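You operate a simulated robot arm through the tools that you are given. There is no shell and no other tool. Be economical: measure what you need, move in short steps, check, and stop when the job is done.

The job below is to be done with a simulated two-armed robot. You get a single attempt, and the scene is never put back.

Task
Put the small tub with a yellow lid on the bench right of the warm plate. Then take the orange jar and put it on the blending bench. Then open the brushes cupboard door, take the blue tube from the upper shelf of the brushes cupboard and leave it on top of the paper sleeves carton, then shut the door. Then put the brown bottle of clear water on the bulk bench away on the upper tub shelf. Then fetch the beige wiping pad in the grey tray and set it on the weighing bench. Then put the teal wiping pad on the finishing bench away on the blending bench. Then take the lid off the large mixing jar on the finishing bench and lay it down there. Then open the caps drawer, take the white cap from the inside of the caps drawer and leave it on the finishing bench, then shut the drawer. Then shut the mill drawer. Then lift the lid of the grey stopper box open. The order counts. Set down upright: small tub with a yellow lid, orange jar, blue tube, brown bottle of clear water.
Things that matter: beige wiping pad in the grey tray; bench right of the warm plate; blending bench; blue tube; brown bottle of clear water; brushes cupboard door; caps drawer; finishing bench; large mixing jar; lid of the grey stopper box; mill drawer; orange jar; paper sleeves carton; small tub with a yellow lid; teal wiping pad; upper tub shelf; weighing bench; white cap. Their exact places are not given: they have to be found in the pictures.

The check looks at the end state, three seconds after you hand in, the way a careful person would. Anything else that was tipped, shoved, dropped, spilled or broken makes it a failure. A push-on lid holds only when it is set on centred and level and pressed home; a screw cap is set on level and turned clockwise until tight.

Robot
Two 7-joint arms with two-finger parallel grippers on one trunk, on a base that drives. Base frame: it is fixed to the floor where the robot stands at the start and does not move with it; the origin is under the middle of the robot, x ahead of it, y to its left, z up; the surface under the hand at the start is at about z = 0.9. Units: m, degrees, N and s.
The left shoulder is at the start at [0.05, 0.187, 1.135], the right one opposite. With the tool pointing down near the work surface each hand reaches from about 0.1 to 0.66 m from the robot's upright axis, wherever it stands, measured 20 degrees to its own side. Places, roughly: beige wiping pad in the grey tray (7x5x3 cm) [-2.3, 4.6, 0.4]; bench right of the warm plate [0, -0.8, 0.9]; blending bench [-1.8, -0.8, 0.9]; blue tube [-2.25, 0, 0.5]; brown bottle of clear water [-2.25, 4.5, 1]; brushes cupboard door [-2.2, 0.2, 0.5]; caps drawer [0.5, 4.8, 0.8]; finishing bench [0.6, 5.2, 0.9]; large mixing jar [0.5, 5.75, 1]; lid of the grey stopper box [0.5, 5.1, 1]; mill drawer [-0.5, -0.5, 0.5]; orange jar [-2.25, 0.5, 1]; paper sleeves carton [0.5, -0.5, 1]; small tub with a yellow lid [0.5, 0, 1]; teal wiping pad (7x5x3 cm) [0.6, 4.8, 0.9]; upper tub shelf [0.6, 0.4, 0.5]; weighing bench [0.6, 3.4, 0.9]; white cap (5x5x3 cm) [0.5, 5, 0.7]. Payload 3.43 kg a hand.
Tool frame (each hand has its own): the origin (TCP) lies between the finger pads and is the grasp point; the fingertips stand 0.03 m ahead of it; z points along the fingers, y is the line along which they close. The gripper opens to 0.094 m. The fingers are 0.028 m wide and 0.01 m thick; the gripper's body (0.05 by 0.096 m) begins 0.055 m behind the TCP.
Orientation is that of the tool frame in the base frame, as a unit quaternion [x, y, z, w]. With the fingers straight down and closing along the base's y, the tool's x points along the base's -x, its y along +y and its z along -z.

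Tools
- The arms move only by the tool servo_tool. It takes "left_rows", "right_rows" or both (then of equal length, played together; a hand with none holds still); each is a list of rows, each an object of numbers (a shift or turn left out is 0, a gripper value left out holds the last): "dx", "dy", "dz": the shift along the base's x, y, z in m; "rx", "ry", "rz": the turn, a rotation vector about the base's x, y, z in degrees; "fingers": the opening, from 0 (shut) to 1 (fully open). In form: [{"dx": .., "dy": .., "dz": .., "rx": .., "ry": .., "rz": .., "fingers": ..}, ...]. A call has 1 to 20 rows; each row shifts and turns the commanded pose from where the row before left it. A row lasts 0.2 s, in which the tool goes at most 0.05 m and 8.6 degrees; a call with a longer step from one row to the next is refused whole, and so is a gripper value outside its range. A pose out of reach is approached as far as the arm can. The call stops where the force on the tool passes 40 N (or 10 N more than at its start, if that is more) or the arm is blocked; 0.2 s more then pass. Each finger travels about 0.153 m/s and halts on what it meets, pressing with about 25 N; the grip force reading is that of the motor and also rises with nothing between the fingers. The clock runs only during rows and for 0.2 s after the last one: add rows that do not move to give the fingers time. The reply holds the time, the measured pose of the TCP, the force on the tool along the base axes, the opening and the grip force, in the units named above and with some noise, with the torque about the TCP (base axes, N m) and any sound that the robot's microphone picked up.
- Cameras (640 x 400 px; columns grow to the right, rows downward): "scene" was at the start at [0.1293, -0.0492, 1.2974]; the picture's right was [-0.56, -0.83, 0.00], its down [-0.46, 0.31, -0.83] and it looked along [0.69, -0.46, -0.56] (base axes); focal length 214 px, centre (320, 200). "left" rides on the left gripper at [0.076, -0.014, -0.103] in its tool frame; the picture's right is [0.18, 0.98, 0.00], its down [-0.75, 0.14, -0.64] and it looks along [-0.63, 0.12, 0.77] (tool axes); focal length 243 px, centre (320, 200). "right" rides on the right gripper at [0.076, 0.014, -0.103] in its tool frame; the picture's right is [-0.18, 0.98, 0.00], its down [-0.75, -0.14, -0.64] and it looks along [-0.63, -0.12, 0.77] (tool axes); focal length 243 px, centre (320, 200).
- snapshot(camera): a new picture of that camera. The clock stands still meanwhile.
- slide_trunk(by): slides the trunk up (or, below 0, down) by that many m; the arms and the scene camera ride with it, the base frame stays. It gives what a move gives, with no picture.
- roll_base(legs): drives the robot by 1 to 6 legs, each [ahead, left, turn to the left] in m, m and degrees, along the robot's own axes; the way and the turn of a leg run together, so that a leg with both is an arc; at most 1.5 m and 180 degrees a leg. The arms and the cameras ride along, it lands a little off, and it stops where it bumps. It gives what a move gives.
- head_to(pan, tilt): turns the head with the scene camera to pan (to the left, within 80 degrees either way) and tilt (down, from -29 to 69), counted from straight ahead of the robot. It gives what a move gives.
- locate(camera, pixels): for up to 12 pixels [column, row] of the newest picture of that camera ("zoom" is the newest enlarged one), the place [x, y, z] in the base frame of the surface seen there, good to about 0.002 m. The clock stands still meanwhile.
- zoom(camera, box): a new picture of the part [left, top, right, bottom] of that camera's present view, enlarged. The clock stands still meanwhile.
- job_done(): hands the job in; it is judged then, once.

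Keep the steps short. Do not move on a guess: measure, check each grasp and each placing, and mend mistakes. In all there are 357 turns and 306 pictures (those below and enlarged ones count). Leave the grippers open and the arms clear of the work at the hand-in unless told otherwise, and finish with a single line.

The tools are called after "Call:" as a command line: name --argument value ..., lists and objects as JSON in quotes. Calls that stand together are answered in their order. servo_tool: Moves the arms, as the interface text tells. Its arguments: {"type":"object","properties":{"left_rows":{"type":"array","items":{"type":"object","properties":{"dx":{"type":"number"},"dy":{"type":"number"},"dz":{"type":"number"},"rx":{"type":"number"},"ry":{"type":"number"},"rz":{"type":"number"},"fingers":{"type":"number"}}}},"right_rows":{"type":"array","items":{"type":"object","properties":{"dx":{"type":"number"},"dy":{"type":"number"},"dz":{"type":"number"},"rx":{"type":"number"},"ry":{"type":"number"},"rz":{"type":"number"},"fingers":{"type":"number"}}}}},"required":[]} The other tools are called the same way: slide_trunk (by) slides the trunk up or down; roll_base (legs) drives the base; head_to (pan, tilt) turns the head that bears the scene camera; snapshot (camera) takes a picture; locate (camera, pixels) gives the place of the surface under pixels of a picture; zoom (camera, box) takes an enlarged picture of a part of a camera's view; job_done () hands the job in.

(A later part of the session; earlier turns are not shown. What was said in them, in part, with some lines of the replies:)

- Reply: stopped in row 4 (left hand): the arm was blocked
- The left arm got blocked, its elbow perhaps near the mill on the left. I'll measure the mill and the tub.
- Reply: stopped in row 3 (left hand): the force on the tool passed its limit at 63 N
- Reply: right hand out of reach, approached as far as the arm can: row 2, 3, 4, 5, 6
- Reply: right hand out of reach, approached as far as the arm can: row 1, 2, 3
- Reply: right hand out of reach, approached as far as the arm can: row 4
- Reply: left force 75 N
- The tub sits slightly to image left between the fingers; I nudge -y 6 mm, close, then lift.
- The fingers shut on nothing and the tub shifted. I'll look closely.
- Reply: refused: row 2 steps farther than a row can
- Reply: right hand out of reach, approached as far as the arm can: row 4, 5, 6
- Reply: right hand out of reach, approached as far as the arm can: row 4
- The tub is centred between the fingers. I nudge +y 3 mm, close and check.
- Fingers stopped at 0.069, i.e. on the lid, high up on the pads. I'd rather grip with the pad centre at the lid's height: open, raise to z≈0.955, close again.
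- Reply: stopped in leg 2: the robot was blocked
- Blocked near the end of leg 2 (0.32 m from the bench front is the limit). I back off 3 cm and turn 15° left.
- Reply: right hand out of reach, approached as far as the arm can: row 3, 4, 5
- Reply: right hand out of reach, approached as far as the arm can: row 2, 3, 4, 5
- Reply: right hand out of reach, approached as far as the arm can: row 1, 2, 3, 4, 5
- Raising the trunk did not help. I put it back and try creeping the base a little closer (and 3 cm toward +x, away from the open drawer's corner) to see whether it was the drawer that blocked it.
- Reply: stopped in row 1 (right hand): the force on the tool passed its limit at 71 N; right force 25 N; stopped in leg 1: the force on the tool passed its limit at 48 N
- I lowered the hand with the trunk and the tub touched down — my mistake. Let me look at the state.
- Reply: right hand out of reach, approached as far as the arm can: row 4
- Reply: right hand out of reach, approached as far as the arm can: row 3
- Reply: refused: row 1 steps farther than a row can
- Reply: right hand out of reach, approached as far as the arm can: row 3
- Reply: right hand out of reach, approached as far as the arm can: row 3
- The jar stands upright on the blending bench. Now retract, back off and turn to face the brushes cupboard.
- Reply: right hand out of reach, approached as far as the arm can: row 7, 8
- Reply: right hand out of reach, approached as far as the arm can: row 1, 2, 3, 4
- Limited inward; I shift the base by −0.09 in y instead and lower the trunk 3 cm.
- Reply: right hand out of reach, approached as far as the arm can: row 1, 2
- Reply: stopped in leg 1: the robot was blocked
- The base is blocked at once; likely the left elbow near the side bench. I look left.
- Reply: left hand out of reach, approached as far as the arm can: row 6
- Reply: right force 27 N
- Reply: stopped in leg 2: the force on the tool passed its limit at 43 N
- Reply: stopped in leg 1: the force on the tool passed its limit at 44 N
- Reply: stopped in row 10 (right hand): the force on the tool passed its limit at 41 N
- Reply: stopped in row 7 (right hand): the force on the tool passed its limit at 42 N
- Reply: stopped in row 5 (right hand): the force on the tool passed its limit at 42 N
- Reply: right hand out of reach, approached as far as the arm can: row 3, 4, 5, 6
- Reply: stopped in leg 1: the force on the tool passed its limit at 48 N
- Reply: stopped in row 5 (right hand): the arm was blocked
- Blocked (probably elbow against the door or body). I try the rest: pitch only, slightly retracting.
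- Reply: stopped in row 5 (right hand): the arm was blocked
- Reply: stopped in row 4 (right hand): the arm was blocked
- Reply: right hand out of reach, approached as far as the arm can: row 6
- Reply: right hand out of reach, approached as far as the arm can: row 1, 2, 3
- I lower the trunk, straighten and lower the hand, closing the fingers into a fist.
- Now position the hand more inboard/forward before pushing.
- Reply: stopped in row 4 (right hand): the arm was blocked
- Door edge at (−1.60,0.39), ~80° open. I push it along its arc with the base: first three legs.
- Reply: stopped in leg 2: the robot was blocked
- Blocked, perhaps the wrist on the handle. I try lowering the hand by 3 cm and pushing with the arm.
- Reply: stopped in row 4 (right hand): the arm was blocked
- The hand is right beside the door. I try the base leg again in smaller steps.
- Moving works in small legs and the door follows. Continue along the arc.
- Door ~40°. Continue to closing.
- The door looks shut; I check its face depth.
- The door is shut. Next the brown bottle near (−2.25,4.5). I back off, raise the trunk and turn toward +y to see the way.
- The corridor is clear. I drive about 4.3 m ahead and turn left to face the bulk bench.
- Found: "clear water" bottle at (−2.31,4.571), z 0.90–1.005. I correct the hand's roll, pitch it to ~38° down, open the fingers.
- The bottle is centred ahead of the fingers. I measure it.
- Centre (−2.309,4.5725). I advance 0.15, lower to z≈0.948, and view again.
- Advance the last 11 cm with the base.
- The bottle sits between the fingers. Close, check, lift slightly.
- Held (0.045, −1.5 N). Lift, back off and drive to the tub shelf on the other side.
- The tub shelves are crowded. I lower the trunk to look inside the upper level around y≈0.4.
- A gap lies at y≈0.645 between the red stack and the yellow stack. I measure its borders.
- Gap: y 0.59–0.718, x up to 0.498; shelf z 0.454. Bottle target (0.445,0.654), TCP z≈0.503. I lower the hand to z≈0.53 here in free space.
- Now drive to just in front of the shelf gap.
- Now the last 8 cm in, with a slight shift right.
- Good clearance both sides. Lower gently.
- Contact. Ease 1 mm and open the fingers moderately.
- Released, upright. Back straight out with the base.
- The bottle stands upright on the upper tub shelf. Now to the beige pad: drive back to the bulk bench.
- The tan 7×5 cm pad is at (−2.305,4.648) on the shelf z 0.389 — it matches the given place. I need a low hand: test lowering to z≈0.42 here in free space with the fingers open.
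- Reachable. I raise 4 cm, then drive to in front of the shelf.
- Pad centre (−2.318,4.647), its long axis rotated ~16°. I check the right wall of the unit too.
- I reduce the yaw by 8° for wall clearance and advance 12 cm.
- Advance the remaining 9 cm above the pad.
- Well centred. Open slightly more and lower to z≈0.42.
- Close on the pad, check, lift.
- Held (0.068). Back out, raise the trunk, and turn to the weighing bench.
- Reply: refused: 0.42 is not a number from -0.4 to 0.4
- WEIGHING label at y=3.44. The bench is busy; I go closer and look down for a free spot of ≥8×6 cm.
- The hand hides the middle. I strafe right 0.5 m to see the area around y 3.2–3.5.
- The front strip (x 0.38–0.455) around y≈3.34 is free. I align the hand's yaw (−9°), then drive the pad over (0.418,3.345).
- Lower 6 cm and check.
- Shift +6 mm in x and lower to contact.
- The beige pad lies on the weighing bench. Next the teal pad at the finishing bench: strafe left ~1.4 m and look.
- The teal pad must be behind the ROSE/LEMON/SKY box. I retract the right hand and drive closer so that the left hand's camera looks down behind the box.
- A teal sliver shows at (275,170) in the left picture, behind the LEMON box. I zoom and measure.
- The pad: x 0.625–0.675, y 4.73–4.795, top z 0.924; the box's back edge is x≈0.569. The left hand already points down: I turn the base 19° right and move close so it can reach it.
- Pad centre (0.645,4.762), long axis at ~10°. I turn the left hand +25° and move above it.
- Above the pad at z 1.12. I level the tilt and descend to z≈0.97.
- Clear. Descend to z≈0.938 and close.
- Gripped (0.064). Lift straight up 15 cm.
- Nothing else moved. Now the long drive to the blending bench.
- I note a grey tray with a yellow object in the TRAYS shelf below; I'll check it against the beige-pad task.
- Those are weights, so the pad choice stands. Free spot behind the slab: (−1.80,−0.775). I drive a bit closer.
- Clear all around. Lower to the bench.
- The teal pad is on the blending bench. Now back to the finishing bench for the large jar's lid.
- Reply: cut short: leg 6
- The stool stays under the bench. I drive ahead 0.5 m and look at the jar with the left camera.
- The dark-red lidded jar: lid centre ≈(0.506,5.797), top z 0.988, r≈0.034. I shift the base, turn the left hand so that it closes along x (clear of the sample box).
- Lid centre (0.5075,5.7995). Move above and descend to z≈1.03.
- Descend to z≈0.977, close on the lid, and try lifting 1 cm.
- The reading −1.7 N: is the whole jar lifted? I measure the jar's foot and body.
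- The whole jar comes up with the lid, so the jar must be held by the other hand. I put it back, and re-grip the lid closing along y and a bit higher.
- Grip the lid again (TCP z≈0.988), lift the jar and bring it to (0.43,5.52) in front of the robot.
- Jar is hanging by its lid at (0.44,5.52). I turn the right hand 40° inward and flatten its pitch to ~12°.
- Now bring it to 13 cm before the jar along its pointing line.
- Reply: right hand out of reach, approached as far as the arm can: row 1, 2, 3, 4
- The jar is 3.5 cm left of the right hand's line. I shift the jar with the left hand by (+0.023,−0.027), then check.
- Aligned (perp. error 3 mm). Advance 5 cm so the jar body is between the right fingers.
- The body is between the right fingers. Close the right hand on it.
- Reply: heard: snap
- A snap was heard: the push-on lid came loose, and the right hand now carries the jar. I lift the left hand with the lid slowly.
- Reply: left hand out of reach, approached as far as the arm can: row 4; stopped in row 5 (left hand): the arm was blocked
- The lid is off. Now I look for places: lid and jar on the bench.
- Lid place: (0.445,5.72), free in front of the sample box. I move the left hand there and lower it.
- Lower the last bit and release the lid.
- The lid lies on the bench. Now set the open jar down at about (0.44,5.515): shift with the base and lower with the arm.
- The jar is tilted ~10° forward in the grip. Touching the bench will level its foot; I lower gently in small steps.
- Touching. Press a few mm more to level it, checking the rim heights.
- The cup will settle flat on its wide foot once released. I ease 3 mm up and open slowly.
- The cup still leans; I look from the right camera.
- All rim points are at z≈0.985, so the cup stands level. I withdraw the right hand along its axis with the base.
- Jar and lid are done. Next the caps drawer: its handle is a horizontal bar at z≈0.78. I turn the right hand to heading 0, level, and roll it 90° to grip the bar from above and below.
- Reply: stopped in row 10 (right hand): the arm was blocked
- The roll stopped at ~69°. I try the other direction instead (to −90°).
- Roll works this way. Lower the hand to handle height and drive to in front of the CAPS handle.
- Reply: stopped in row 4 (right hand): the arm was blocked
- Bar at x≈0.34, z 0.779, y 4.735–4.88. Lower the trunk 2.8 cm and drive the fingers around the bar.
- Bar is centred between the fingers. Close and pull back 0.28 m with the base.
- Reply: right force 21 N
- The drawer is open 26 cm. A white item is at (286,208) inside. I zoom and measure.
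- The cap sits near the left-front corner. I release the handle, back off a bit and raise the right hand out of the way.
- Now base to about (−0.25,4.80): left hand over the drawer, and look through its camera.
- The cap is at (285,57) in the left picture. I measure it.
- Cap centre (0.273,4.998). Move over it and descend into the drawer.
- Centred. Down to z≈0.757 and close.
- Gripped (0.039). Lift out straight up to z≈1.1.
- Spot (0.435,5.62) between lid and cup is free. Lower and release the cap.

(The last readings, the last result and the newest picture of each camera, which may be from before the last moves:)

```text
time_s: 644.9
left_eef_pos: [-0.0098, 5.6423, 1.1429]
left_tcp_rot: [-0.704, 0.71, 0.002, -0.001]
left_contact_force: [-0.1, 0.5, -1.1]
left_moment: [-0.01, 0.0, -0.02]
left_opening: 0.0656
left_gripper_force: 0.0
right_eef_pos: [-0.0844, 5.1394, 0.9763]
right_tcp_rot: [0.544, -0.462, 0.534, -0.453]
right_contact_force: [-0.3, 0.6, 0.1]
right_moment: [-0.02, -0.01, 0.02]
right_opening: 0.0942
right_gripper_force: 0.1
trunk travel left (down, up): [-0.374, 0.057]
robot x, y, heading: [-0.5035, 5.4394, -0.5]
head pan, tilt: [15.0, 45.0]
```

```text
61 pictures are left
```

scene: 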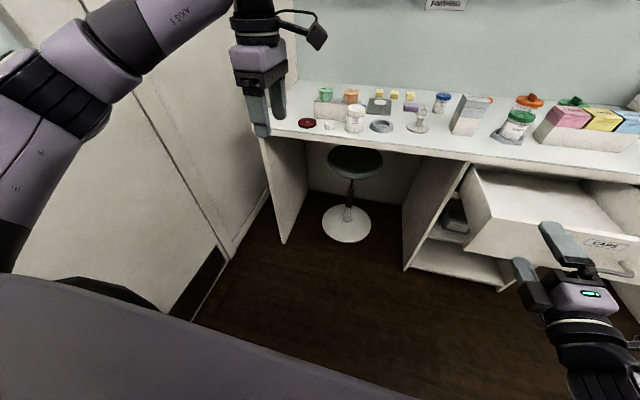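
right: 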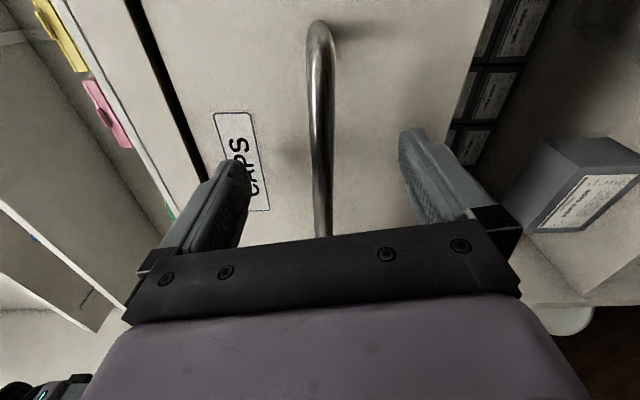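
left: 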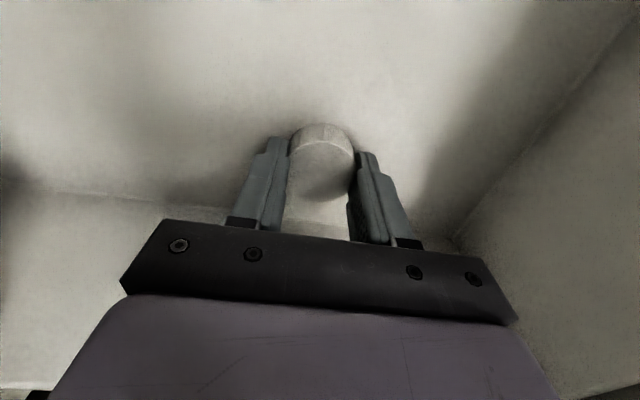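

The cap is on the bench. Now shut the caps drawer: fist of the right hand at z≈0.83, y≈4.82.

Call:
servo_tool --right_rows '[{"dz": -0.04, "fingers": 0}, {"dz": -0.04}, {"dz": -0.035}, {"dz": -0.03}, {}]'

Call:
roll_base --legs '[[0, -0.32, 0.5], [0.13, 0, 0]]'

Call:
head_to --pan -25 --tilt 45

Call:
snapshot --camera "scene"

```text
time_s: 646.1
left_eef_pos: [-0.0084, 5.6406, 1.1413]
left_tcp_rot: [-0.704, 0.71, 0.002, -0.002]
left_contact_force: [-0.1, -0.2, 0.3]
left_moment: [0.01, -0.02, -0.01]
left_opening: 0.066
left_gripper_force: 0.1
right_eef_pos: [-0.0867, 5.1436, 0.8293]
right_tcp_rot: [0.544, -0.463, 0.534, -0.452]
right_contact_force: [0.1, -0.1, -0.1]
right_moment: [0.01, 0.02, 0.02]
right_opening: 0.0
right_gripper_force: 25.8
trunk travel left (down, up): [-0.374, 0.057]
robot x, y, heading: [-0.506, 5.4379, -0.6]
head pan, tilt: [15.0, 45.0]
```

```text
time_s: 650.3
left_eef_pos: [0.1183, 5.3328, 1.1423]
left_tcp_rot: [-0.704, 0.71, 0.002, -0.001]
left_contact_force: [1.2, 0.1, -0.9]
left_moment: [-0.03, 0.02, -0.01]
left_opening: 0.0659
left_gripper_force: 0.0
right_eef_pos: [0.0392, 4.8332, 0.8284]
right_tcp_rot: [0.544, -0.463, 0.534, -0.452]
right_contact_force: [0.6, -0.8, 0.4]
right_moment: [0.0, -0.05, 0.02]
right_opening: 0.0
right_gripper_force: 25.0
trunk travel left (down, up): [-0.374, 0.057]
robot x, y, heading: [-0.3766, 5.1275, -0.6]
head pan, tilt: [15.0, 45.0]
```

```text
time_s: 651.4
left_eef_pos: [0.1165, 5.3326, 1.1413]
left_tcp_rot: [-0.704, 0.71, 0.002, 0.0]
left_contact_force: [-0.6, -0.2, -0.9]
left_moment: [-0.01, 0.0, 0.0]
left_opening: 0.0657
left_gripper_force: 0.1
right_eef_pos: [0.0376, 4.8335, 0.83]
right_tcp_rot: [0.544, -0.463, 0.533, -0.452]
right_contact_force: [0.3, -0.2, -0.8]
right_moment: [-0.01, 0.02, 0.0]
right_opening: 0.0
right_gripper_force: 24.8
trunk travel left (down, up): [-0.374, 0.057]
robot x, y, heading: [-0.3723, 5.1258, -0.6]
head pan, tilt: [-25.0, 45.0]
```

```text
60 pictures are left
```

scene: 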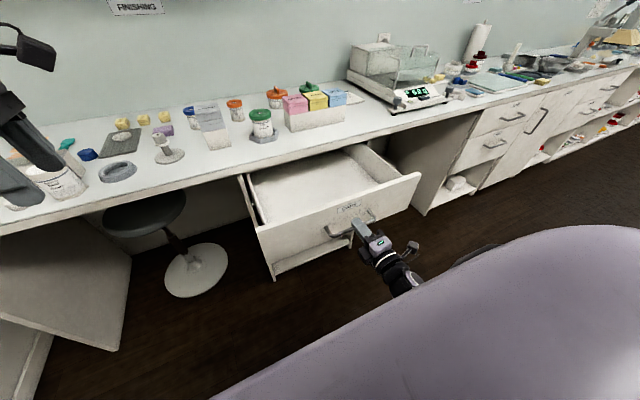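

Push the drawer in with the base.

Call:
roll_base --legs '[[0.2, 0, 0], [0.11, 0, 0]]'

Call:
zoom --camera "scene" --box '[200, 80, 460, 280]'

Call:
locate --camera "zoom" --pixels '[[150, 300], [400, 240], [300, 250], [130, 260]]'

```text
time_s: 653.7
left_eef_pos: [0.4196, 5.332, 1.1415]
left_tcp_rot: [-0.705, 0.709, 0.002, -0.001]
left_contact_force: [0.6, 0.1, -0.1]
left_moment: [0.01, 0.05, 0.0]
left_opening: 0.0658
left_gripper_force: 0.1
right_eef_pos: [0.3432, 4.8313, 0.8304]
right_tcp_rot: [0.545, -0.462, 0.533, -0.453]
right_contact_force: [0.2, -0.3, -0.4]
right_moment: [0.03, -0.04, 0.0]
right_opening: 0.0
right_gripper_force: 24.7
trunk travel left (down, up): [-0.374, 0.057]
robot x, y, heading: [-0.0715, 5.1268, -0.6]
head pan, tilt: [-25.0, 45.0]
```

```text
2.00 times, centred on (330, 180) of scene
```

zoom: 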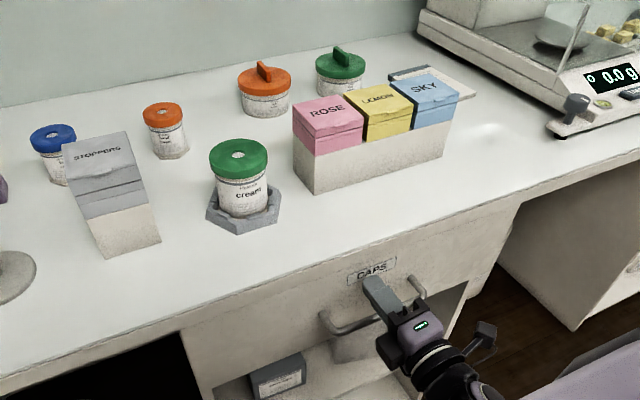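

```text
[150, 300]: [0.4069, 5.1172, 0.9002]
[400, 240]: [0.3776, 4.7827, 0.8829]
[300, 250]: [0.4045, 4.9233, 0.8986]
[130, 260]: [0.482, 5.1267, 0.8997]
```

Call:
locate --camera "zoom" --pixels '[[230, 340], [460, 250], [300, 310], [205, 345], [370, 265]]'

```text
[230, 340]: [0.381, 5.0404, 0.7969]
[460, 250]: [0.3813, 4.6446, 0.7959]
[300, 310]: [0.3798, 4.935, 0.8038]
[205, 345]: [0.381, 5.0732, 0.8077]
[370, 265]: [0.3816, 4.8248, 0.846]
```

The caps drawer is shut (face back at x 0.381). Next in order: the mill drawer. Drive there.

Call:
roll_base --legs '[[-0.75, 0, 0], [0, 0, -89.4], [1.5, 0, 0], [1.5, 0, 0], [1.3, 0, 0]]'

Call:
head_to --pan 0 --tilt 30

Call:
snapshot --camera "scene"

```text
time_s: 682.0
left_eef_pos: [-0.8902, 0.306, 1.142]
left_tcp_rot: [0.024, 1.0, 0.001, 0.001]
left_contact_force: [0.4, 0.7, 0.0]
left_moment: [-0.02, 0.03, 0.04]
left_opening: 0.0659
left_gripper_force: 0.1
right_eef_pos: [-1.3863, 0.4034, 0.8298]
right_tcp_rot: [-0.045, 0.713, -0.696, -0.07]
right_contact_force: [-0.4, 0.2, 0.3]
right_moment: [0.03, 0.01, -0.01]
right_opening: 0.0
right_gripper_force: 24.5
trunk travel left (down, up): [-0.374, 0.057]
robot x, y, heading: [-1.0745, 0.8087, -92.5]
head pan, tilt: [-25.0, 45.0]
```

```text
time_s: 682.9
left_eef_pos: [-0.8901, 0.3066, 1.1429]
left_tcp_rot: [0.024, 1.0, 0.002, 0.001]
left_contact_force: [0.2, -0.3, -0.6]
left_moment: [-0.01, -0.01, -0.03]
left_opening: 0.0656
left_gripper_force: 0.0
right_eef_pos: [-1.3856, 0.4035, 0.8286]
right_tcp_rot: [-0.045, 0.713, -0.696, -0.071]
right_contact_force: [-0.4, 0.0, 0.8]
right_moment: [-0.02, -0.02, -0.03]
right_opening: 0.0
right_gripper_force: 25.1
trunk travel left (down, up): [-0.374, 0.057]
robot x, y, heading: [-1.0784, 0.81, -92.4]
head pan, tilt: [0.0, 30.0]
```

```text
58 pictures are left
```

scene: 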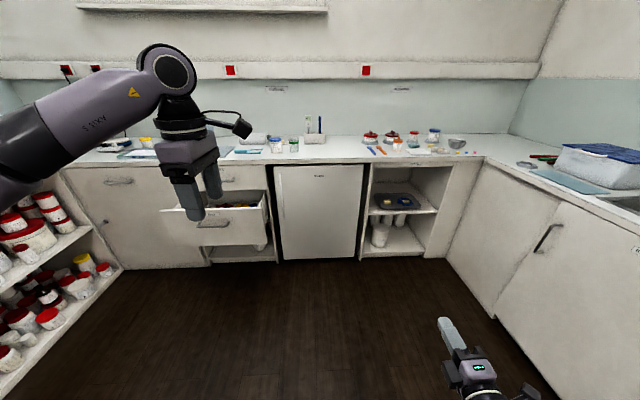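

Call:
locate --camera "scene" --pixels '[[235, 215], [255, 235], [180, 240], [213, 225], [240, 240], [265, 208], [240, 178], [300, 200]]'

Call:
zoom --camera "scene" --box '[150, 150, 290, 270]'

```text
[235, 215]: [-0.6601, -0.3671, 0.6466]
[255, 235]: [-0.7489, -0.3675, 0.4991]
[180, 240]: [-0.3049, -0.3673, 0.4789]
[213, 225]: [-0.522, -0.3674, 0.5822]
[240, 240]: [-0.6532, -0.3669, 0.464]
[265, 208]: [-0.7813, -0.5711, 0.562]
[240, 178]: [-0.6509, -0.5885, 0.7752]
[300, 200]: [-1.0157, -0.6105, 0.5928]
```

```text
3.33 times, centred on (220, 210) of scene
```

zoom: 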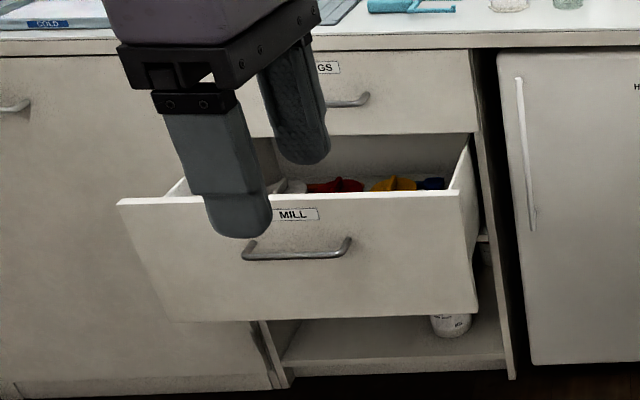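

Drawer front at y −0.367, x −0.77…−0.27, z 0.46–0.69; closed face y≈−0.589. I raise the left hand, lower the trunk, and position the right fist at (−0.52, z 0.52).

Call:
servo_tool --left_rows '[{"dz": 0.04, "dy": 0.02}, {"dz": 0.04, "dy": 0.02}, {"dz": 0.04, "dy": 0.02}, {"dz": 0.04, "dy": 0.02}, {"dz": 0.04, "dy": 0.02}, {"dz": 0.03, "dy": 0.02}, {}]'

Call:
roll_base --legs '[[0.55, 0.895, 2.4]]'

Call:
slide_trunk --by -0.31

Call:
snapshot --camera "scene"

```text
time_s: 684.5
left_eef_pos: [-0.8906, 0.4257, 1.374]
left_tcp_rot: [0.023, 1.0, 0.002, 0.001]
left_contact_force: [0.2, -0.7, -0.5]
left_moment: [-0.04, 0.01, 0.0]
left_opening: 0.066
left_gripper_force: 0.0
right_eef_pos: [-1.3866, 0.4035, 0.8303]
right_tcp_rot: [-0.044, 0.713, -0.696, -0.07]
right_contact_force: [-1.0, 0.1, 0.0]
right_moment: [0.02, 0.03, -0.05]
right_opening: 0.0001
right_gripper_force: 25.3
trunk travel left (down, up): [-0.374, 0.057]
robot x, y, heading: [-1.0787, 0.808, -93.0]
head pan, tilt: [0.0, 30.0]
```

```text
time_s: 692.7
left_eef_pos: [-0.0026, -0.1492, 1.374]
left_tcp_rot: [0.009, 1.0, 0.002, 0.001]
left_contact_force: [0.0, 0.1, 0.4]
left_moment: [0.0, 0.02, 0.04]
left_opening: 0.0657
left_gripper_force: 0.1
right_eef_pos: [-0.4971, -0.1862, 0.8298]
right_tcp_rot: [-0.054, 0.712, -0.697, -0.06]
right_contact_force: [-0.6, 0.3, 0.8]
right_moment: [-0.02, -0.01, 0.01]
right_opening: 0.0
right_gripper_force: 24.8
trunk travel left (down, up): [-0.374, 0.057]
robot x, y, heading: [-0.1981, 0.2255, -91.1]
head pan, tilt: [0.0, 30.0]
```

```text
time_s: 695.8
left_eef_pos: [-0.0053, -0.1486, 1.0643]
left_tcp_rot: [0.009, 1.0, 0.002, 0.001]
left_contact_force: [1.4, -0.8, 0.2]
left_moment: [0.04, 0.01, -0.04]
left_opening: 0.0655
left_gripper_force: 0.0
right_eef_pos: [-0.4982, -0.1861, 0.5196]
right_tcp_rot: [-0.055, 0.712, -0.698, -0.06]
right_contact_force: [0.2, -0.4, -0.2]
right_moment: [0.01, 0.0, 0.0]
right_opening: 0.0
right_gripper_force: 24.8
trunk travel left (down, up): [-0.064, 0.368]
robot x, y, heading: [-0.198, 0.2266, -91.5]
head pan, tilt: [0.0, 30.0]
```

```text
56 pictures are left
```

scene: 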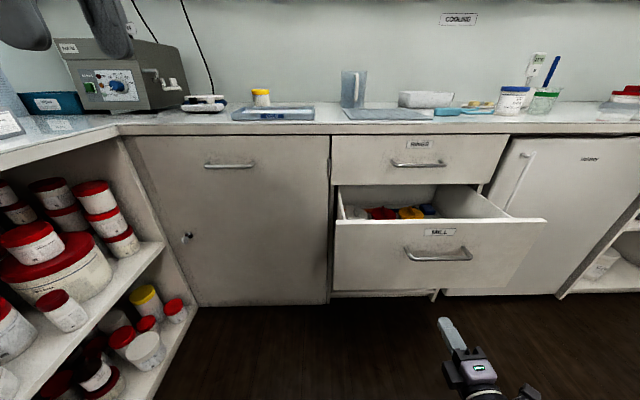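

Push the drawer shut with the base.

Call:
roll_base --legs '[[0.2, 0, 0], [0.168, 0, 0]]'

Call:
snapshot --camera "scene"

Call:
locate --camera "scene" --pixels '[[340, 250], [500, 250], [400, 190], [440, 200], [360, 300], [300, 250]]'

```text
time_s: 698.5
left_eef_pos: [-0.0095, -0.5137, 1.0637]
left_tcp_rot: [0.009, 1.0, 0.002, 0.001]
left_contact_force: [0.4, 0.2, 0.2]
left_moment: [0.03, 0.01, -0.02]
left_opening: 0.0659
left_gripper_force: 0.0
right_eef_pos: [-0.5029, -0.5527, 0.52]
right_tcp_rot: [-0.054, 0.712, -0.697, -0.061]
right_contact_force: [-0.3, 0.5, -0.1]
right_moment: [0.0, 0.0, 0.0]
right_opening: 0.0
right_gripper_force: 25.2
trunk travel left (down, up): [-0.064, 0.368]
robot x, y, heading: [-0.201, -0.141, -91.2]
head pan, tilt: [0.0, 30.0]
```

```text
55 pictures are left
```

scene: 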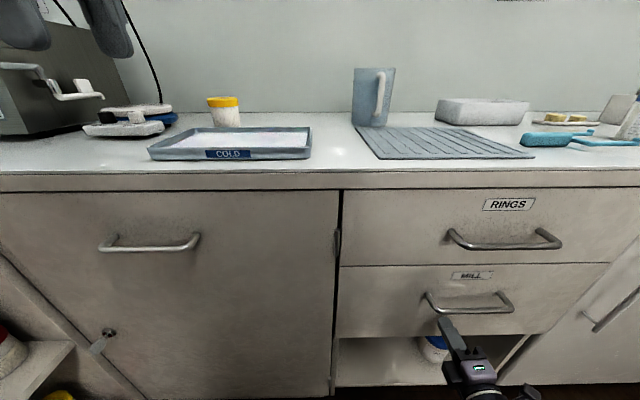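

```text
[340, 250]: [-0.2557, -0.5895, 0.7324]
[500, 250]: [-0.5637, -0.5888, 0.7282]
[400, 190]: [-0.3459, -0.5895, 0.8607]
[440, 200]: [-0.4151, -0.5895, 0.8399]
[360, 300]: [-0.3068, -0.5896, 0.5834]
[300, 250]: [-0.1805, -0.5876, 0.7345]
```

The mill drawer is shut. Last: the grey stopper box. Drive back.

Call:
roll_base --legs '[[-0.6, 0, 0], [0, -0.6, 0], [0, 0, 180]]'

Call:
slide_trunk --by 0.3

Call:
roll_base --legs '[[1.5, 0, 0], [1.5, 0, 0], [1.3, 0, 0], [0, 0, -89], [0.2, 0, 0]]'

Call:
head_to --pan 10 --tilt 35

Call:
snapshot --camera "scene"

```text
time_s: 714.3
left_eef_pos: [-0.9607, 0.8544, 1.0645]
left_tcp_rot: [0.999, -0.044, 0.0, 0.001]
left_contact_force: [-0.3, 0.5, 0.8]
left_moment: [-0.05, -0.02, -0.01]
left_opening: 0.0658
left_gripper_force: 0.1
right_eef_pos: [-0.4666, 0.8581, 0.5207]
right_tcp_rot: [0.714, 0.029, 0.085, -0.694]
right_contact_force: [-0.1, 0.0, 0.1]
right_moment: [-0.03, 0.01, 0.01]
right_opening: 0.0
right_gripper_force: 25.0
trunk travel left (down, up): [-0.064, 0.368]
robot x, y, heading: [-0.7946, 0.467, 85.1]
head pan, tilt: [0.0, 30.0]
```

```text
time_s: 717.3
left_eef_pos: [-0.9619, 0.8553, 1.3639]
left_tcp_rot: [0.999, -0.043, -0.001, 0.002]
left_contact_force: [0.2, 0.3, 0.7]
left_moment: [-0.01, 0.0, -0.01]
left_opening: 0.0659
left_gripper_force: 0.0
right_eef_pos: [-0.4664, 0.8589, 0.8195]
right_tcp_rot: [0.714, 0.029, 0.085, -0.695]
right_contact_force: [0.1, -0.5, 1.3]
right_moment: [0.01, 0.01, -0.02]
right_opening: 0.0002
right_gripper_force: 24.9
trunk travel left (down, up): [-0.364, 0.068]
robot x, y, heading: [-0.7913, 0.468, 85.0]
head pan, tilt: [0.0, 30.0]
```

```text
time_s: 742.8
left_eef_pos: [0.1564, 4.9006, 1.3637]
left_tcp_rot: [-0.687, 0.727, 0.002, 0.0]
left_contact_force: [0.2, 0.4, -0.5]
left_moment: [-0.01, 0.01, 0.02]
left_opening: 0.0656
left_gripper_force: 0.0
right_eef_pos: [0.1751, 4.4032, 0.8204]
right_tcp_rot: [0.533, -0.476, 0.544, -0.44]
right_contact_force: [-0.2, -0.6, 1.4]
right_moment: [-0.02, 0.01, 0.0]
right_opening: 0.0
right_gripper_force: 24.9
trunk travel left (down, up): [-0.364, 0.068]
robot x, y, heading: [-0.2248, 4.7188, -3.4]
head pan, tilt: [0.0, 30.0]
```

```text
time_s: 743.5
left_eef_pos: [0.156, 4.8994, 1.3641]
left_tcp_rot: [-0.687, 0.726, 0.002, -0.001]
left_contact_force: [-0.2, -0.4, 0.6]
left_moment: [-0.02, 0.0, -0.03]
left_opening: 0.066
left_gripper_force: 0.1
right_eef_pos: [0.1748, 4.4045, 0.8191]
right_tcp_rot: [0.533, -0.475, 0.545, -0.44]
right_contact_force: [-0.8, -0.1, -0.3]
right_moment: [0.0, -0.02, -0.01]
right_opening: 0.0002
right_gripper_force: 24.7
trunk travel left (down, up): [-0.364, 0.068]
robot x, y, heading: [-0.2254, 4.7165, -2.9]
head pan, tilt: [10.0, 35.0]
```

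```text
54 pictures are left
```

scene: 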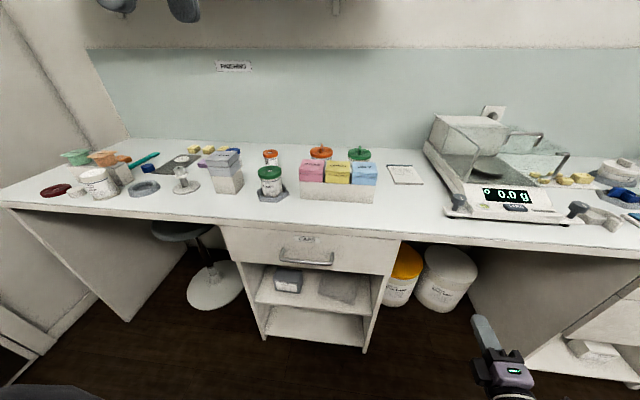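

Call:
zoom --camera "scene" --box '[190, 135, 270, 205]'

Call:
locate --camera "zoom" --pixels '[[235, 165], [330, 180], [385, 135], [270, 130], [330, 150], [310, 215], [310, 260], [330, 330], [390, 200], [250, 240], [330, 235]]'

```text
5.71 times, centred on (230, 170) of scene
```

zoom: 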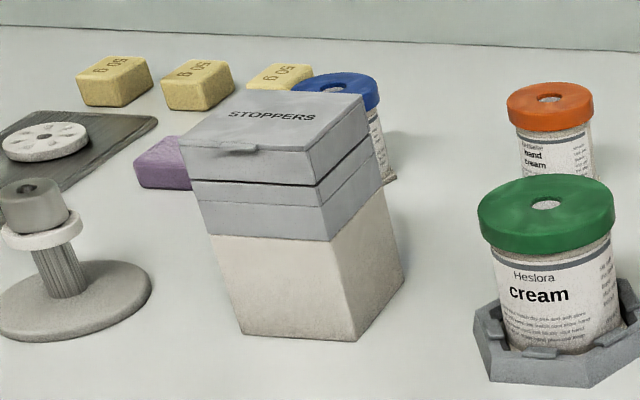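

```text
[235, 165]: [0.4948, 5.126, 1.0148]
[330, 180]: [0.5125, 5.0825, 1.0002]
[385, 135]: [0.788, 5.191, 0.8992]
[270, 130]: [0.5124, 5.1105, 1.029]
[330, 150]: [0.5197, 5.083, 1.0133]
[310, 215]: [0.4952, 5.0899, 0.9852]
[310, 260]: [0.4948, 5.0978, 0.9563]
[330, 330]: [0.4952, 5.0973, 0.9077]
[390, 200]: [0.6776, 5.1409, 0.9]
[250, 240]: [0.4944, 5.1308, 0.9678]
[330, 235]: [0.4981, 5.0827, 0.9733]
```

The STOPPERS box: front face x 0.495, y 5.083–5.145, lid with a small front tab at z≈1.01, hinge at the back. I'll push up under the tab with the closed right fingers. Raise the hand and drive to y≈5.42.

Call:
servo_tool --right_rows '[{"dz": 0.04}, {"dz": 0.04}, {"dz": 0.04}, {"dz": 0.04}, {}]'

Call:
roll_base --legs '[[0, 0.72, 2.9], [0.15, 0, 0]]'

Call:
head_to --pan -25 --tilt 40

Call:
snapshot --camera "scene"

Call:
snapshot --camera "right"

```text
time_s: 744.7
left_eef_pos: [0.1555, 4.8983, 1.3646]
left_tcp_rot: [-0.688, 0.726, 0.003, 0.0]
left_contact_force: [-0.4, 0.3, -0.5]
left_moment: [-0.04, 0.0, 0.02]
left_opening: 0.0657
left_gripper_force: 0.1
right_eef_pos: [0.1733, 4.405, 0.979]
right_tcp_rot: [0.533, -0.475, 0.544, -0.44]
right_contact_force: [-0.6, 0.5, -0.4]
right_moment: [-0.01, -0.05, 0.0]
right_opening: 0.0002
right_gripper_force: 24.9
trunk travel left (down, up): [-0.364, 0.068]
robot x, y, heading: [-0.2267, 4.7168, -3.1]
head pan, tilt: [10.0, 35.0]
```

```text
time_s: 752.4
left_eef_pos: [0.319, 5.6327, 1.3632]
left_tcp_rot: [-0.705, 0.709, 0.002, -0.001]
left_contact_force: [-1.0, -0.3, 0.3]
left_moment: [0.01, 0.02, 0.01]
left_opening: 0.066
left_gripper_force: 0.1
right_eef_pos: [0.3611, 5.1404, 0.9783]
right_tcp_rot: [0.545, -0.462, 0.533, -0.453]
right_contact_force: [0.2, 0.1, -0.2]
right_moment: [0.01, 0.0, 0.01]
right_opening: 0.0001
right_gripper_force: 24.9
trunk travel left (down, up): [-0.364, 0.068]
robot x, y, heading: [-0.0526, 5.4329, -0.5]
head pan, tilt: [10.0, 35.0]
```

```text
time_s: 753.4
left_eef_pos: [0.3197, 5.6331, 1.3639]
left_tcp_rot: [-0.705, 0.709, 0.003, -0.001]
left_contact_force: [0.0, -1.0, -1.1]
left_moment: [-0.01, 0.0, -0.02]
left_opening: 0.0661
left_gripper_force: 0.0
right_eef_pos: [0.3604, 5.1403, 0.9782]
right_tcp_rot: [0.545, -0.462, 0.533, -0.454]
right_contact_force: [-0.3, -0.2, 0.1]
right_moment: [-0.02, 0.01, -0.02]
right_opening: 0.0
right_gripper_force: 25.2
trunk travel left (down, up): [-0.364, 0.068]
robot x, y, heading: [-0.0511, 5.4303, -0.5]
head pan, tilt: [-25.0, 40.0]
```

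```text
52 pictures are left
```

scene: 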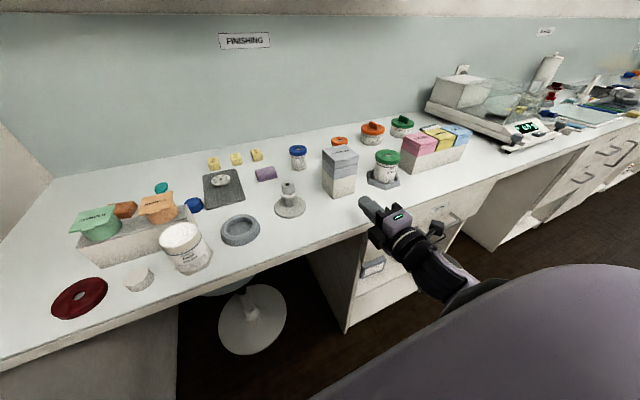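

```text
51 pictures are left
```

right: 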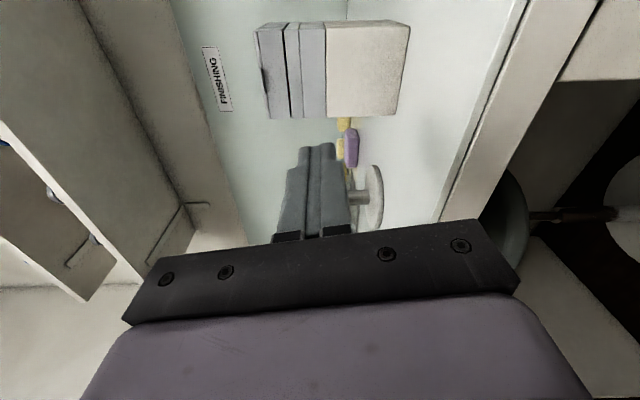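

Call:
zoom --camera "right" --box '[240, 10, 420, 130]'

Call:
locate --camera "zoom" --pixels '[[75, 200], [60, 200], [90, 120], [120, 250], [160, 330], [165, 80], [205, 200], [230, 330], [320, 200], [80, 240], [80, 160], [560, 200]]'

Call:
zoom --camera "scene" --box '[310, 135, 410, 205]'

```text
3.33 times, centred on (330, 70) of right
```

zoom: 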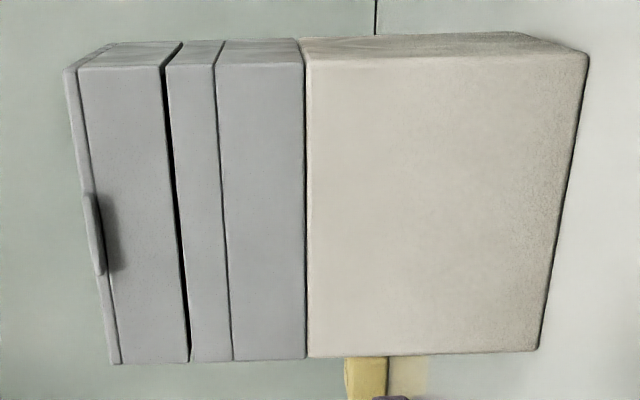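

```text
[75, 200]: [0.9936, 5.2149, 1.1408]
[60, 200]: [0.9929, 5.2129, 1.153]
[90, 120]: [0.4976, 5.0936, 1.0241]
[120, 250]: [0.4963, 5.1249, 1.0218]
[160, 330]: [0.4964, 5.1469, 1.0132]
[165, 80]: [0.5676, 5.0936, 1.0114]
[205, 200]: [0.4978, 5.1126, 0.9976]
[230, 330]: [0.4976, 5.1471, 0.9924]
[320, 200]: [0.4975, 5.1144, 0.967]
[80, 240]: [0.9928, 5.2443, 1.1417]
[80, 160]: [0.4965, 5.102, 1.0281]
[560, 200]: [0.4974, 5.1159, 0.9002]
```

```text
5.71 times, centred on (360, 170) of scene
```

zoom: 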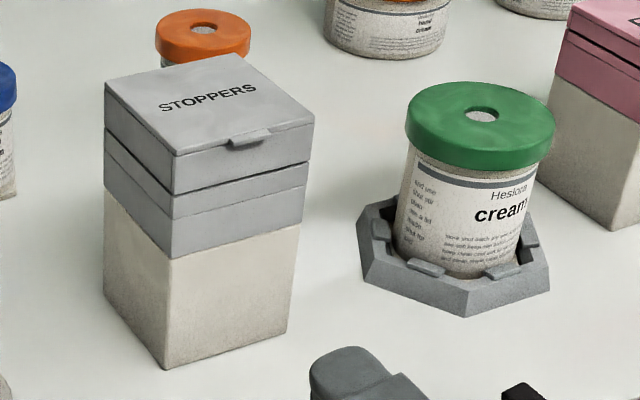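

Tab: y 5.105–5.125, underside z≈1.02, front face x 0.4975. I bring the closed fingertips to just below the tab: TCP → (0.445,5.115,1.004) first.

Call:
servo_tool --right_rows '[{"dy": -0.012, "dz": 0.013}, {"dy": -0.013, "dz": 0.013}, {}]'

Call:
roll_base --legs '[[0.085, 0, 0]]'

Call:
zoom --camera "right" --box '[160, 0, 480, 200]'

Call:
zoom --camera "scene" --box '[290, 120, 430, 220]'

```text
time_s: 754.2
left_eef_pos: [0.3186, 5.6329, 1.363]
left_tcp_rot: [-0.705, 0.709, 0.001, -0.001]
left_contact_force: [-0.4, -0.7, -0.3]
left_moment: [0.0, 0.0, -0.03]
left_opening: 0.0661
left_gripper_force: 0.2
right_eef_pos: [0.3612, 5.1145, 1.0033]
right_tcp_rot: [0.545, -0.462, 0.533, -0.454]
right_contact_force: [1.2, -0.6, 0.4]
right_moment: [0.0, 0.01, -0.01]
right_opening: 0.0
right_gripper_force: 25.1
trunk travel left (down, up): [-0.364, 0.068]
robot x, y, heading: [-0.0541, 5.4328, -0.5]
head pan, tilt: [-25.0, 40.0]
```

```text
time_s: 755.2
left_eef_pos: [0.402, 5.6322, 1.3643]
left_tcp_rot: [-0.706, 0.709, 0.002, -0.001]
left_contact_force: [0.6, 0.5, -0.1]
left_moment: [0.0, 0.02, -0.01]
left_opening: 0.066
left_gripper_force: 0.0
right_eef_pos: [0.4448, 5.1143, 1.0044]
right_tcp_rot: [0.545, -0.462, 0.533, -0.454]
right_contact_force: [0.2, 0.4, 0.3]
right_moment: [-0.01, 0.0, -0.01]
right_opening: 0.0
right_gripper_force: 25.3
trunk travel left (down, up): [-0.364, 0.068]
robot x, y, heading: [0.0254, 5.4322, -0.4]
head pan, tilt: [-25.0, 40.0]
```

```text
2.00 times, centred on (320, 100) of right
```

zoom: 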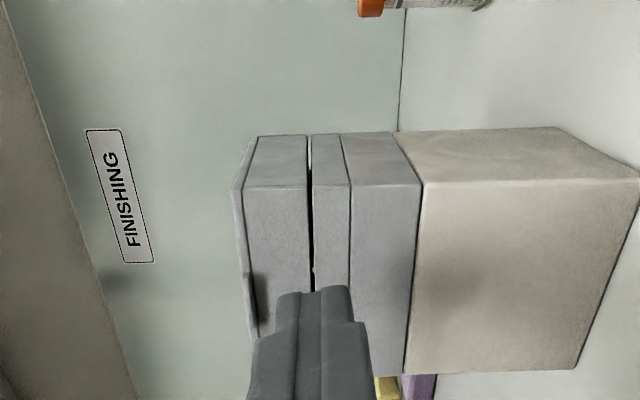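

```text
4.00 times, centred on (360, 170) of scene
```

zoom: 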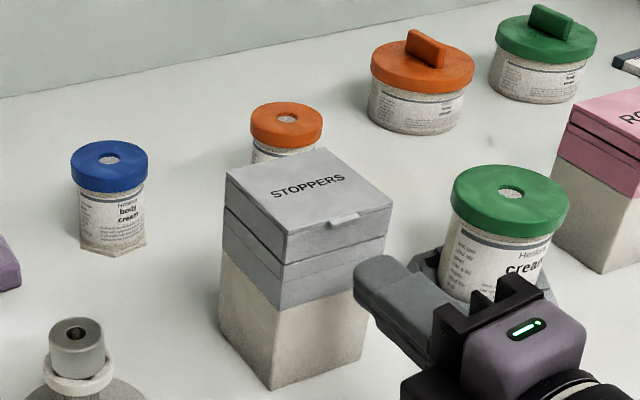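

The fingertips are just below the tab. Advance ~1.9 cm to the front face.

Call:
servo_tool --right_rows '[{"dx": 0.008}, {"dx": 0.006}, {"dx": 0.004}, {}]'

Call:
zoom --camera "scene" --box '[320, 135, 420, 205]'

```text
time_s: 756.2
left_eef_pos: [0.4002, 5.6322, 1.3642]
left_tcp_rot: [-0.706, 0.708, 0.002, 0.0]
left_contact_force: [0.2, -0.4, 0.6]
left_moment: [-0.03, 0.0, -0.03]
left_opening: 0.0658
left_gripper_force: 0.0
right_eef_pos: [0.4619, 5.1156, 1.0034]
right_tcp_rot: [0.545, -0.461, 0.533, -0.454]
right_contact_force: [-0.2, 0.0, 0.8]
right_moment: [0.02, 0.0, -0.01]
right_opening: 0.0
right_gripper_force: 24.9
trunk travel left (down, up): [-0.364, 0.068]
robot x, y, heading: [0.0269, 5.4308, -0.5]
head pan, tilt: [-25.0, 40.0]
```

```text
5.71 times, centred on (370, 170) of scene
```

zoom: 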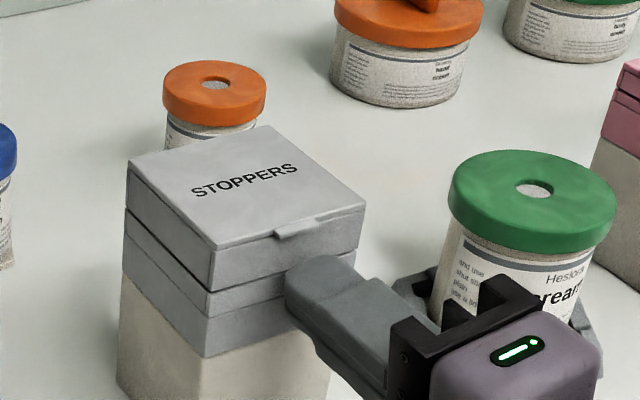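

Now lift under the tab slowly.

Call:
servo_tool --right_rows '[{"dx": 0.003, "dy": 0.004}, {"dz": 0.008}, {"dz": 0.008}, {"dz": 0.008}, {"dz": 0.008}, {}]'

Call:
zoom --camera "scene" --box '[320, 125, 420, 205]'

```text
time_s: 757.6
left_eef_pos: [0.3994, 5.6327, 1.3641]
left_tcp_rot: [-0.706, 0.708, 0.002, -0.001]
left_contact_force: [-0.3, -0.3, 0.4]
left_moment: [0.01, -0.01, -0.01]
left_opening: 0.0658
left_gripper_force: 0.0
right_eef_pos: [0.4664, 5.12, 1.0357]
right_tcp_rot: [0.545, -0.461, 0.532, -0.454]
right_contact_force: [1.1, 0.5, 0.0]
right_moment: [0.02, 0.0, -0.04]
right_opening: 0.0
right_gripper_force: 25.1
trunk travel left (down, up): [-0.364, 0.068]
robot x, y, heading: [0.0261, 5.4329, -0.3]
head pan, tilt: [-25.0, 40.0]
```

```text
5.00 times, centred on (370, 165) of scene
```

zoom: 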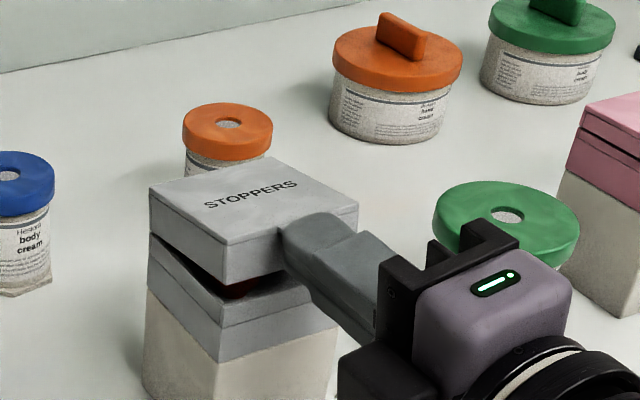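

The lid opens (stoppers visible inside). I continue up and gradually forward.

Call:
servo_tool --right_rows '[{"dz": 0.008, "dx": 0.003}, {"dz": 0.008, "dx": 0.004}, {"dz": 0.007, "dx": 0.006}, {"dz": 0.006, "dx": 0.008}, {}]'

Call:
zoom --camera "scene" --box '[320, 115, 420, 205]'

```text
time_s: 758.8
left_eef_pos: [0.3982, 5.6314, 1.3641]
left_tcp_rot: [-0.706, 0.708, 0.001, 0.0]
left_contact_force: [0.8, 0.2, -0.2]
left_moment: [0.0, 0.01, 0.02]
left_opening: 0.0659
left_gripper_force: 0.0
right_eef_pos: [0.4847, 5.1208, 1.0655]
right_tcp_rot: [0.544, -0.46, 0.534, -0.455]
right_contact_force: [-7.8, -1.4, 7.6]
right_moment: [-0.02, -0.17, -0.05]
right_opening: 0.0003
right_gripper_force: 25.3
trunk travel left (down, up): [-0.364, 0.068]
robot x, y, heading: [0.0291, 5.4346, -0.2]
head pan, tilt: [-25.0, 40.0]
```

```text
4.44 times, centred on (370, 160) of scene
```

zoom: 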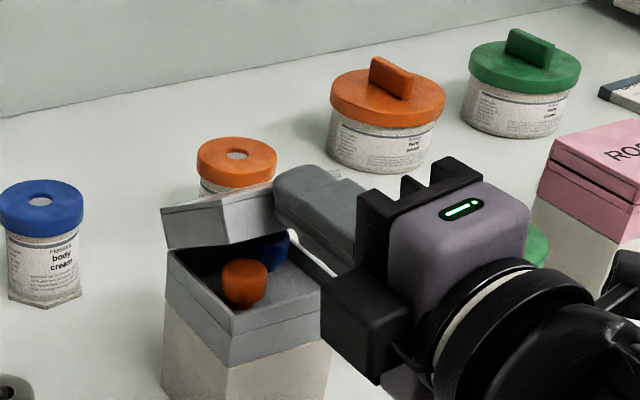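

The finger presses on the lid's front face too. I ease outward a few mm, then follow the tangent (more forward now).

Call:
servo_tool --right_rows '[{"dx": -0.004, "dz": 0.003}, {"dx": 0.007, "dz": 0.007}, {"dx": 0.008, "dz": 0.006}, {"dx": 0.0085, "dz": 0.005}, {}]'

Call:
zoom --camera "scene" --box '[320, 105, 420, 205]'

```text
time_s: 760.0
left_eef_pos: [0.4002, 5.6332, 1.3645]
left_tcp_rot: [-0.706, 0.708, 0.002, 0.0]
left_contact_force: [0.2, 0.1, -0.5]
left_moment: [-0.01, 0.02, 0.0]
left_opening: 0.0656
left_gripper_force: 0.1
right_eef_pos: [0.505, 5.1192, 1.0853]
right_tcp_rot: [0.545, -0.461, 0.532, -0.455]
right_contact_force: [0.4, 0.7, -0.1]
right_moment: [-0.02, 0.0, 0.0]
right_opening: 0.0
right_gripper_force: 25.0
trunk travel left (down, up): [-0.364, 0.068]
robot x, y, heading: [0.0308, 5.4311, -0.5]
head pan, tilt: [-25.0, 40.0]
```

```text
4.00 times, centred on (370, 155) of scene
```

zoom: 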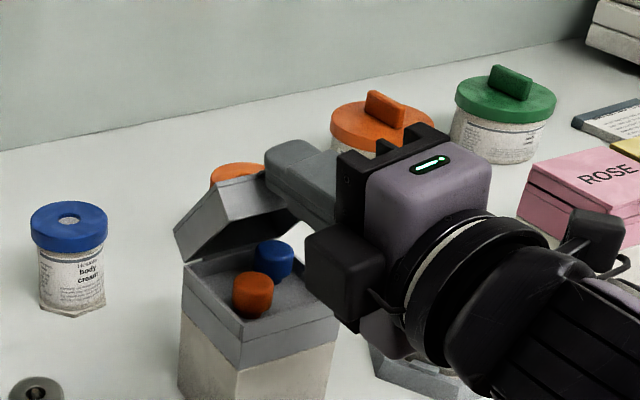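

~55° open with almost no force. Continue forward over the top.

Call:
servo_tool --right_rows '[{"dx": 0.009, "dz": 0.004}, {"dx": 0.01, "dz": 0.003}, {"dx": 0.01, "dz": 0.002}, {"dx": 0.01}, {}]'

Call:
zoom --camera "scene" --box '[320, 105, 420, 205]'

```text
time_s: 761.2
left_eef_pos: [0.3999, 5.6328, 1.3634]
left_tcp_rot: [-0.706, 0.708, 0.002, -0.002]
left_contact_force: [0.0, 0.4, 0.4]
left_moment: [0.0, 0.0, -0.04]
left_opening: 0.0657
left_gripper_force: 0.1
right_eef_pos: [0.5452, 5.1191, 1.0929]
right_tcp_rot: [0.545, -0.461, 0.532, -0.454]
right_contact_force: [0.5, -0.7, 0.6]
right_moment: [-0.02, -0.01, -0.02]
right_opening: 0.0
right_gripper_force: 24.9
trunk travel left (down, up): [-0.364, 0.068]
robot x, y, heading: [0.0275, 5.4318, -0.3]
head pan, tilt: [-25.0, 40.0]
```

```text
4.00 times, centred on (370, 155) of scene
```

zoom: 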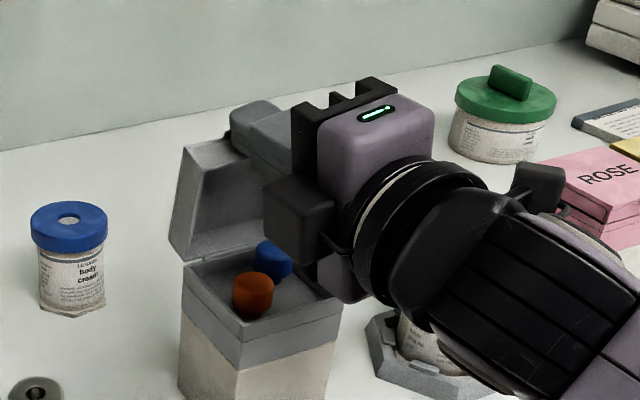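

~85°. A bit more forward to go past vertical.

Call:
servo_tool --right_rows '[{"dx": 0.01, "dz": -0.001}, {"dx": 0.01, "dz": -0.002}, {"dx": 0.01, "dz": -0.003}, {}]'

Call:
zoom --camera "scene" --box '[320, 105, 420, 205]'

```text
time_s: 762.2
left_eef_pos: [0.4016, 5.6321, 1.3626]
left_tcp_rot: [-0.706, 0.708, 0.003, -0.001]
left_contact_force: [0.3, 0.2, 0.3]
left_moment: [-0.01, 0.01, -0.01]
left_opening: 0.0654
left_gripper_force: 0.0
right_eef_pos: [0.5751, 5.1185, 1.089]
right_tcp_rot: [0.545, -0.461, 0.533, -0.454]
right_contact_force: [0.5, -0.4, 0.2]
right_moment: [0.02, -0.03, 0.03]
right_opening: 0.0001
right_gripper_force: 25.4
trunk travel left (down, up): [-0.364, 0.068]
robot x, y, heading: [0.0238, 5.4313, -0.5]
head pan, tilt: [-25.0, 40.0]
```

```text
4.00 times, centred on (370, 155) of scene
```

zoom: 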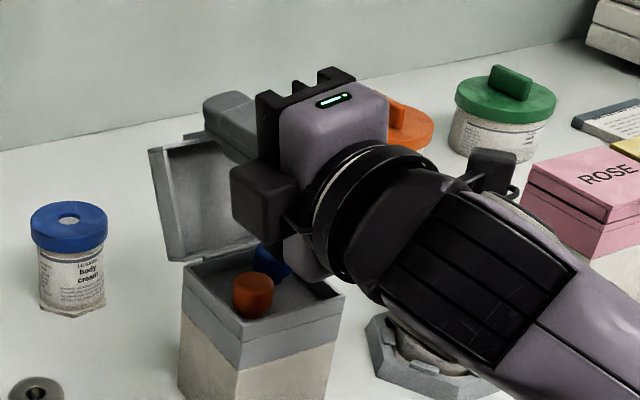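

The lid is past vertical. I retract straight back.

Call:
servo_tool --right_rows '[{"dx": -0.02}, {"dx": -0.03}, {"dx": -0.03}, {"dx": -0.03}, {}]'

Call:
roll_base --legs '[[-0.5, 0, 0]]'

Call:
snapshot --camera "scene"

Call:
zoom --camera "scene" --box '[240, 80, 440, 210]'

```text
time_s: 763.4
left_eef_pos: [0.3997, 5.6311, 1.363]
left_tcp_rot: [-0.706, 0.709, 0.001, 0.0]
left_contact_force: [0.5, -0.2, 0.1]
left_moment: [-0.02, 0.02, 0.01]
left_opening: 0.0657
left_gripper_force: 0.1
right_eef_pos: [0.4677, 5.1155, 1.0881]
right_tcp_rot: [0.545, -0.461, 0.532, -0.455]
right_contact_force: [0.6, 0.0, 0.1]
right_moment: [0.0, 0.01, -0.03]
right_opening: 0.0002
right_gripper_force: 25.0
trunk travel left (down, up): [-0.364, 0.068]
robot x, y, heading: [0.0307, 5.4313, -0.6]
head pan, tilt: [-25.0, 40.0]
```

```text
time_s: 766.4
left_eef_pos: [-0.109, 5.6355, 1.3633]
left_tcp_rot: [-0.706, 0.708, 0.002, 0.0]
left_contact_force: [-0.2, 0.0, 0.0]
left_moment: [0.03, 0.02, -0.02]
left_opening: 0.0658
left_gripper_force: 0.1
right_eef_pos: [-0.0381, 5.1203, 1.0882]
right_tcp_rot: [0.545, -0.461, 0.532, -0.455]
right_contact_force: [0.1, 0.2, 0.4]
right_moment: [-0.01, 0.05, 0.0]
right_opening: 0.0001
right_gripper_force: 24.9
trunk travel left (down, up): [-0.364, 0.068]
robot x, y, heading: [-0.4752, 5.4344, 0.3]
head pan, tilt: [-25.0, 40.0]
```

```text
40 pictures are left
```

scene: 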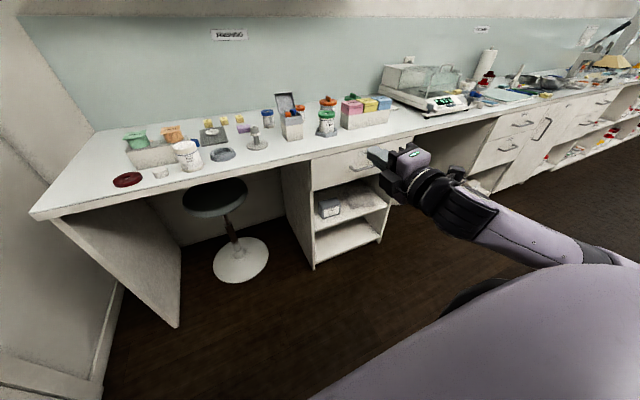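

```text
3.08 times, centred on (340, 145) of scene
```

zoom: 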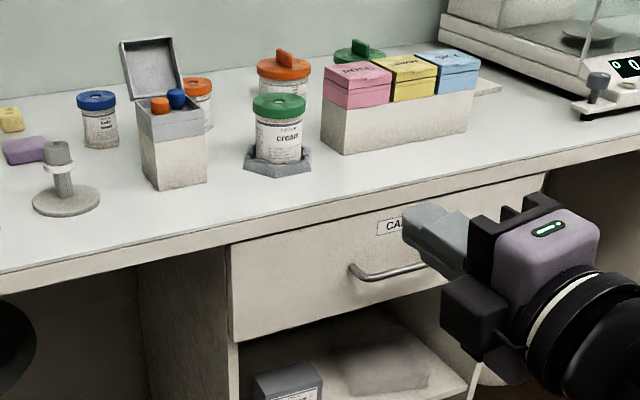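

The stopper box lid stays open. I open both grippers and check the whole bench once more.

Call:
servo_tool --right_rows '[{"fingers": 1}, {}, {}, {}]' --left_rows '[{"fingers": 1}, {}, {}, {}]'

Call:
zoom --camera "scene" --box '[90, 80, 310, 210]'

```text
time_s: 767.4
left_eef_pos: [-0.1071, 5.6361, 1.363]
left_tcp_rot: [-0.707, 0.707, 0.001, -0.001]
left_contact_force: [0.0, 0.1, -0.5]
left_moment: [0.0, 0.01, -0.02]
left_opening: 0.0941
left_gripper_force: 0.2
right_eef_pos: [-0.0382, 5.1202, 1.0887]
right_tcp_rot: [0.546, -0.46, 0.532, -0.454]
right_contact_force: [-0.8, 0.5, 0.4]
right_moment: [0.01, 0.01, -0.04]
right_opening: 0.094
right_gripper_force: 0.2
trunk travel left (down, up): [-0.364, 0.068]
robot x, y, heading: [-0.4762, 5.4378, -0.0]
head pan, tilt: [-25.0, 40.0]
```

```text
2.91 times, centred on (200, 145) of scene
```

zoom: 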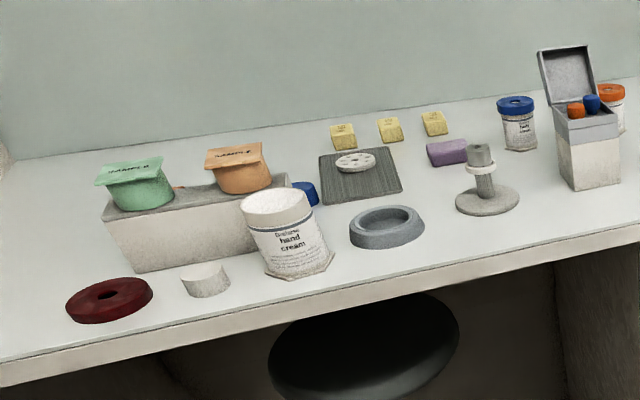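

Everything is in place: the lid and cap lie on the bench, the jar stands upright, the stopper box is open and both hands are clear. Handing in.

Call:
job_done

```text
The job is handed in.
```

All ten steps are done in the order given and the job is handed in, with two deviations: the beige pad lay on an open shelf rather than in a grey tray, and the open mixing jar now stands about 28 cm from its original spot, upright on the finishing bench.
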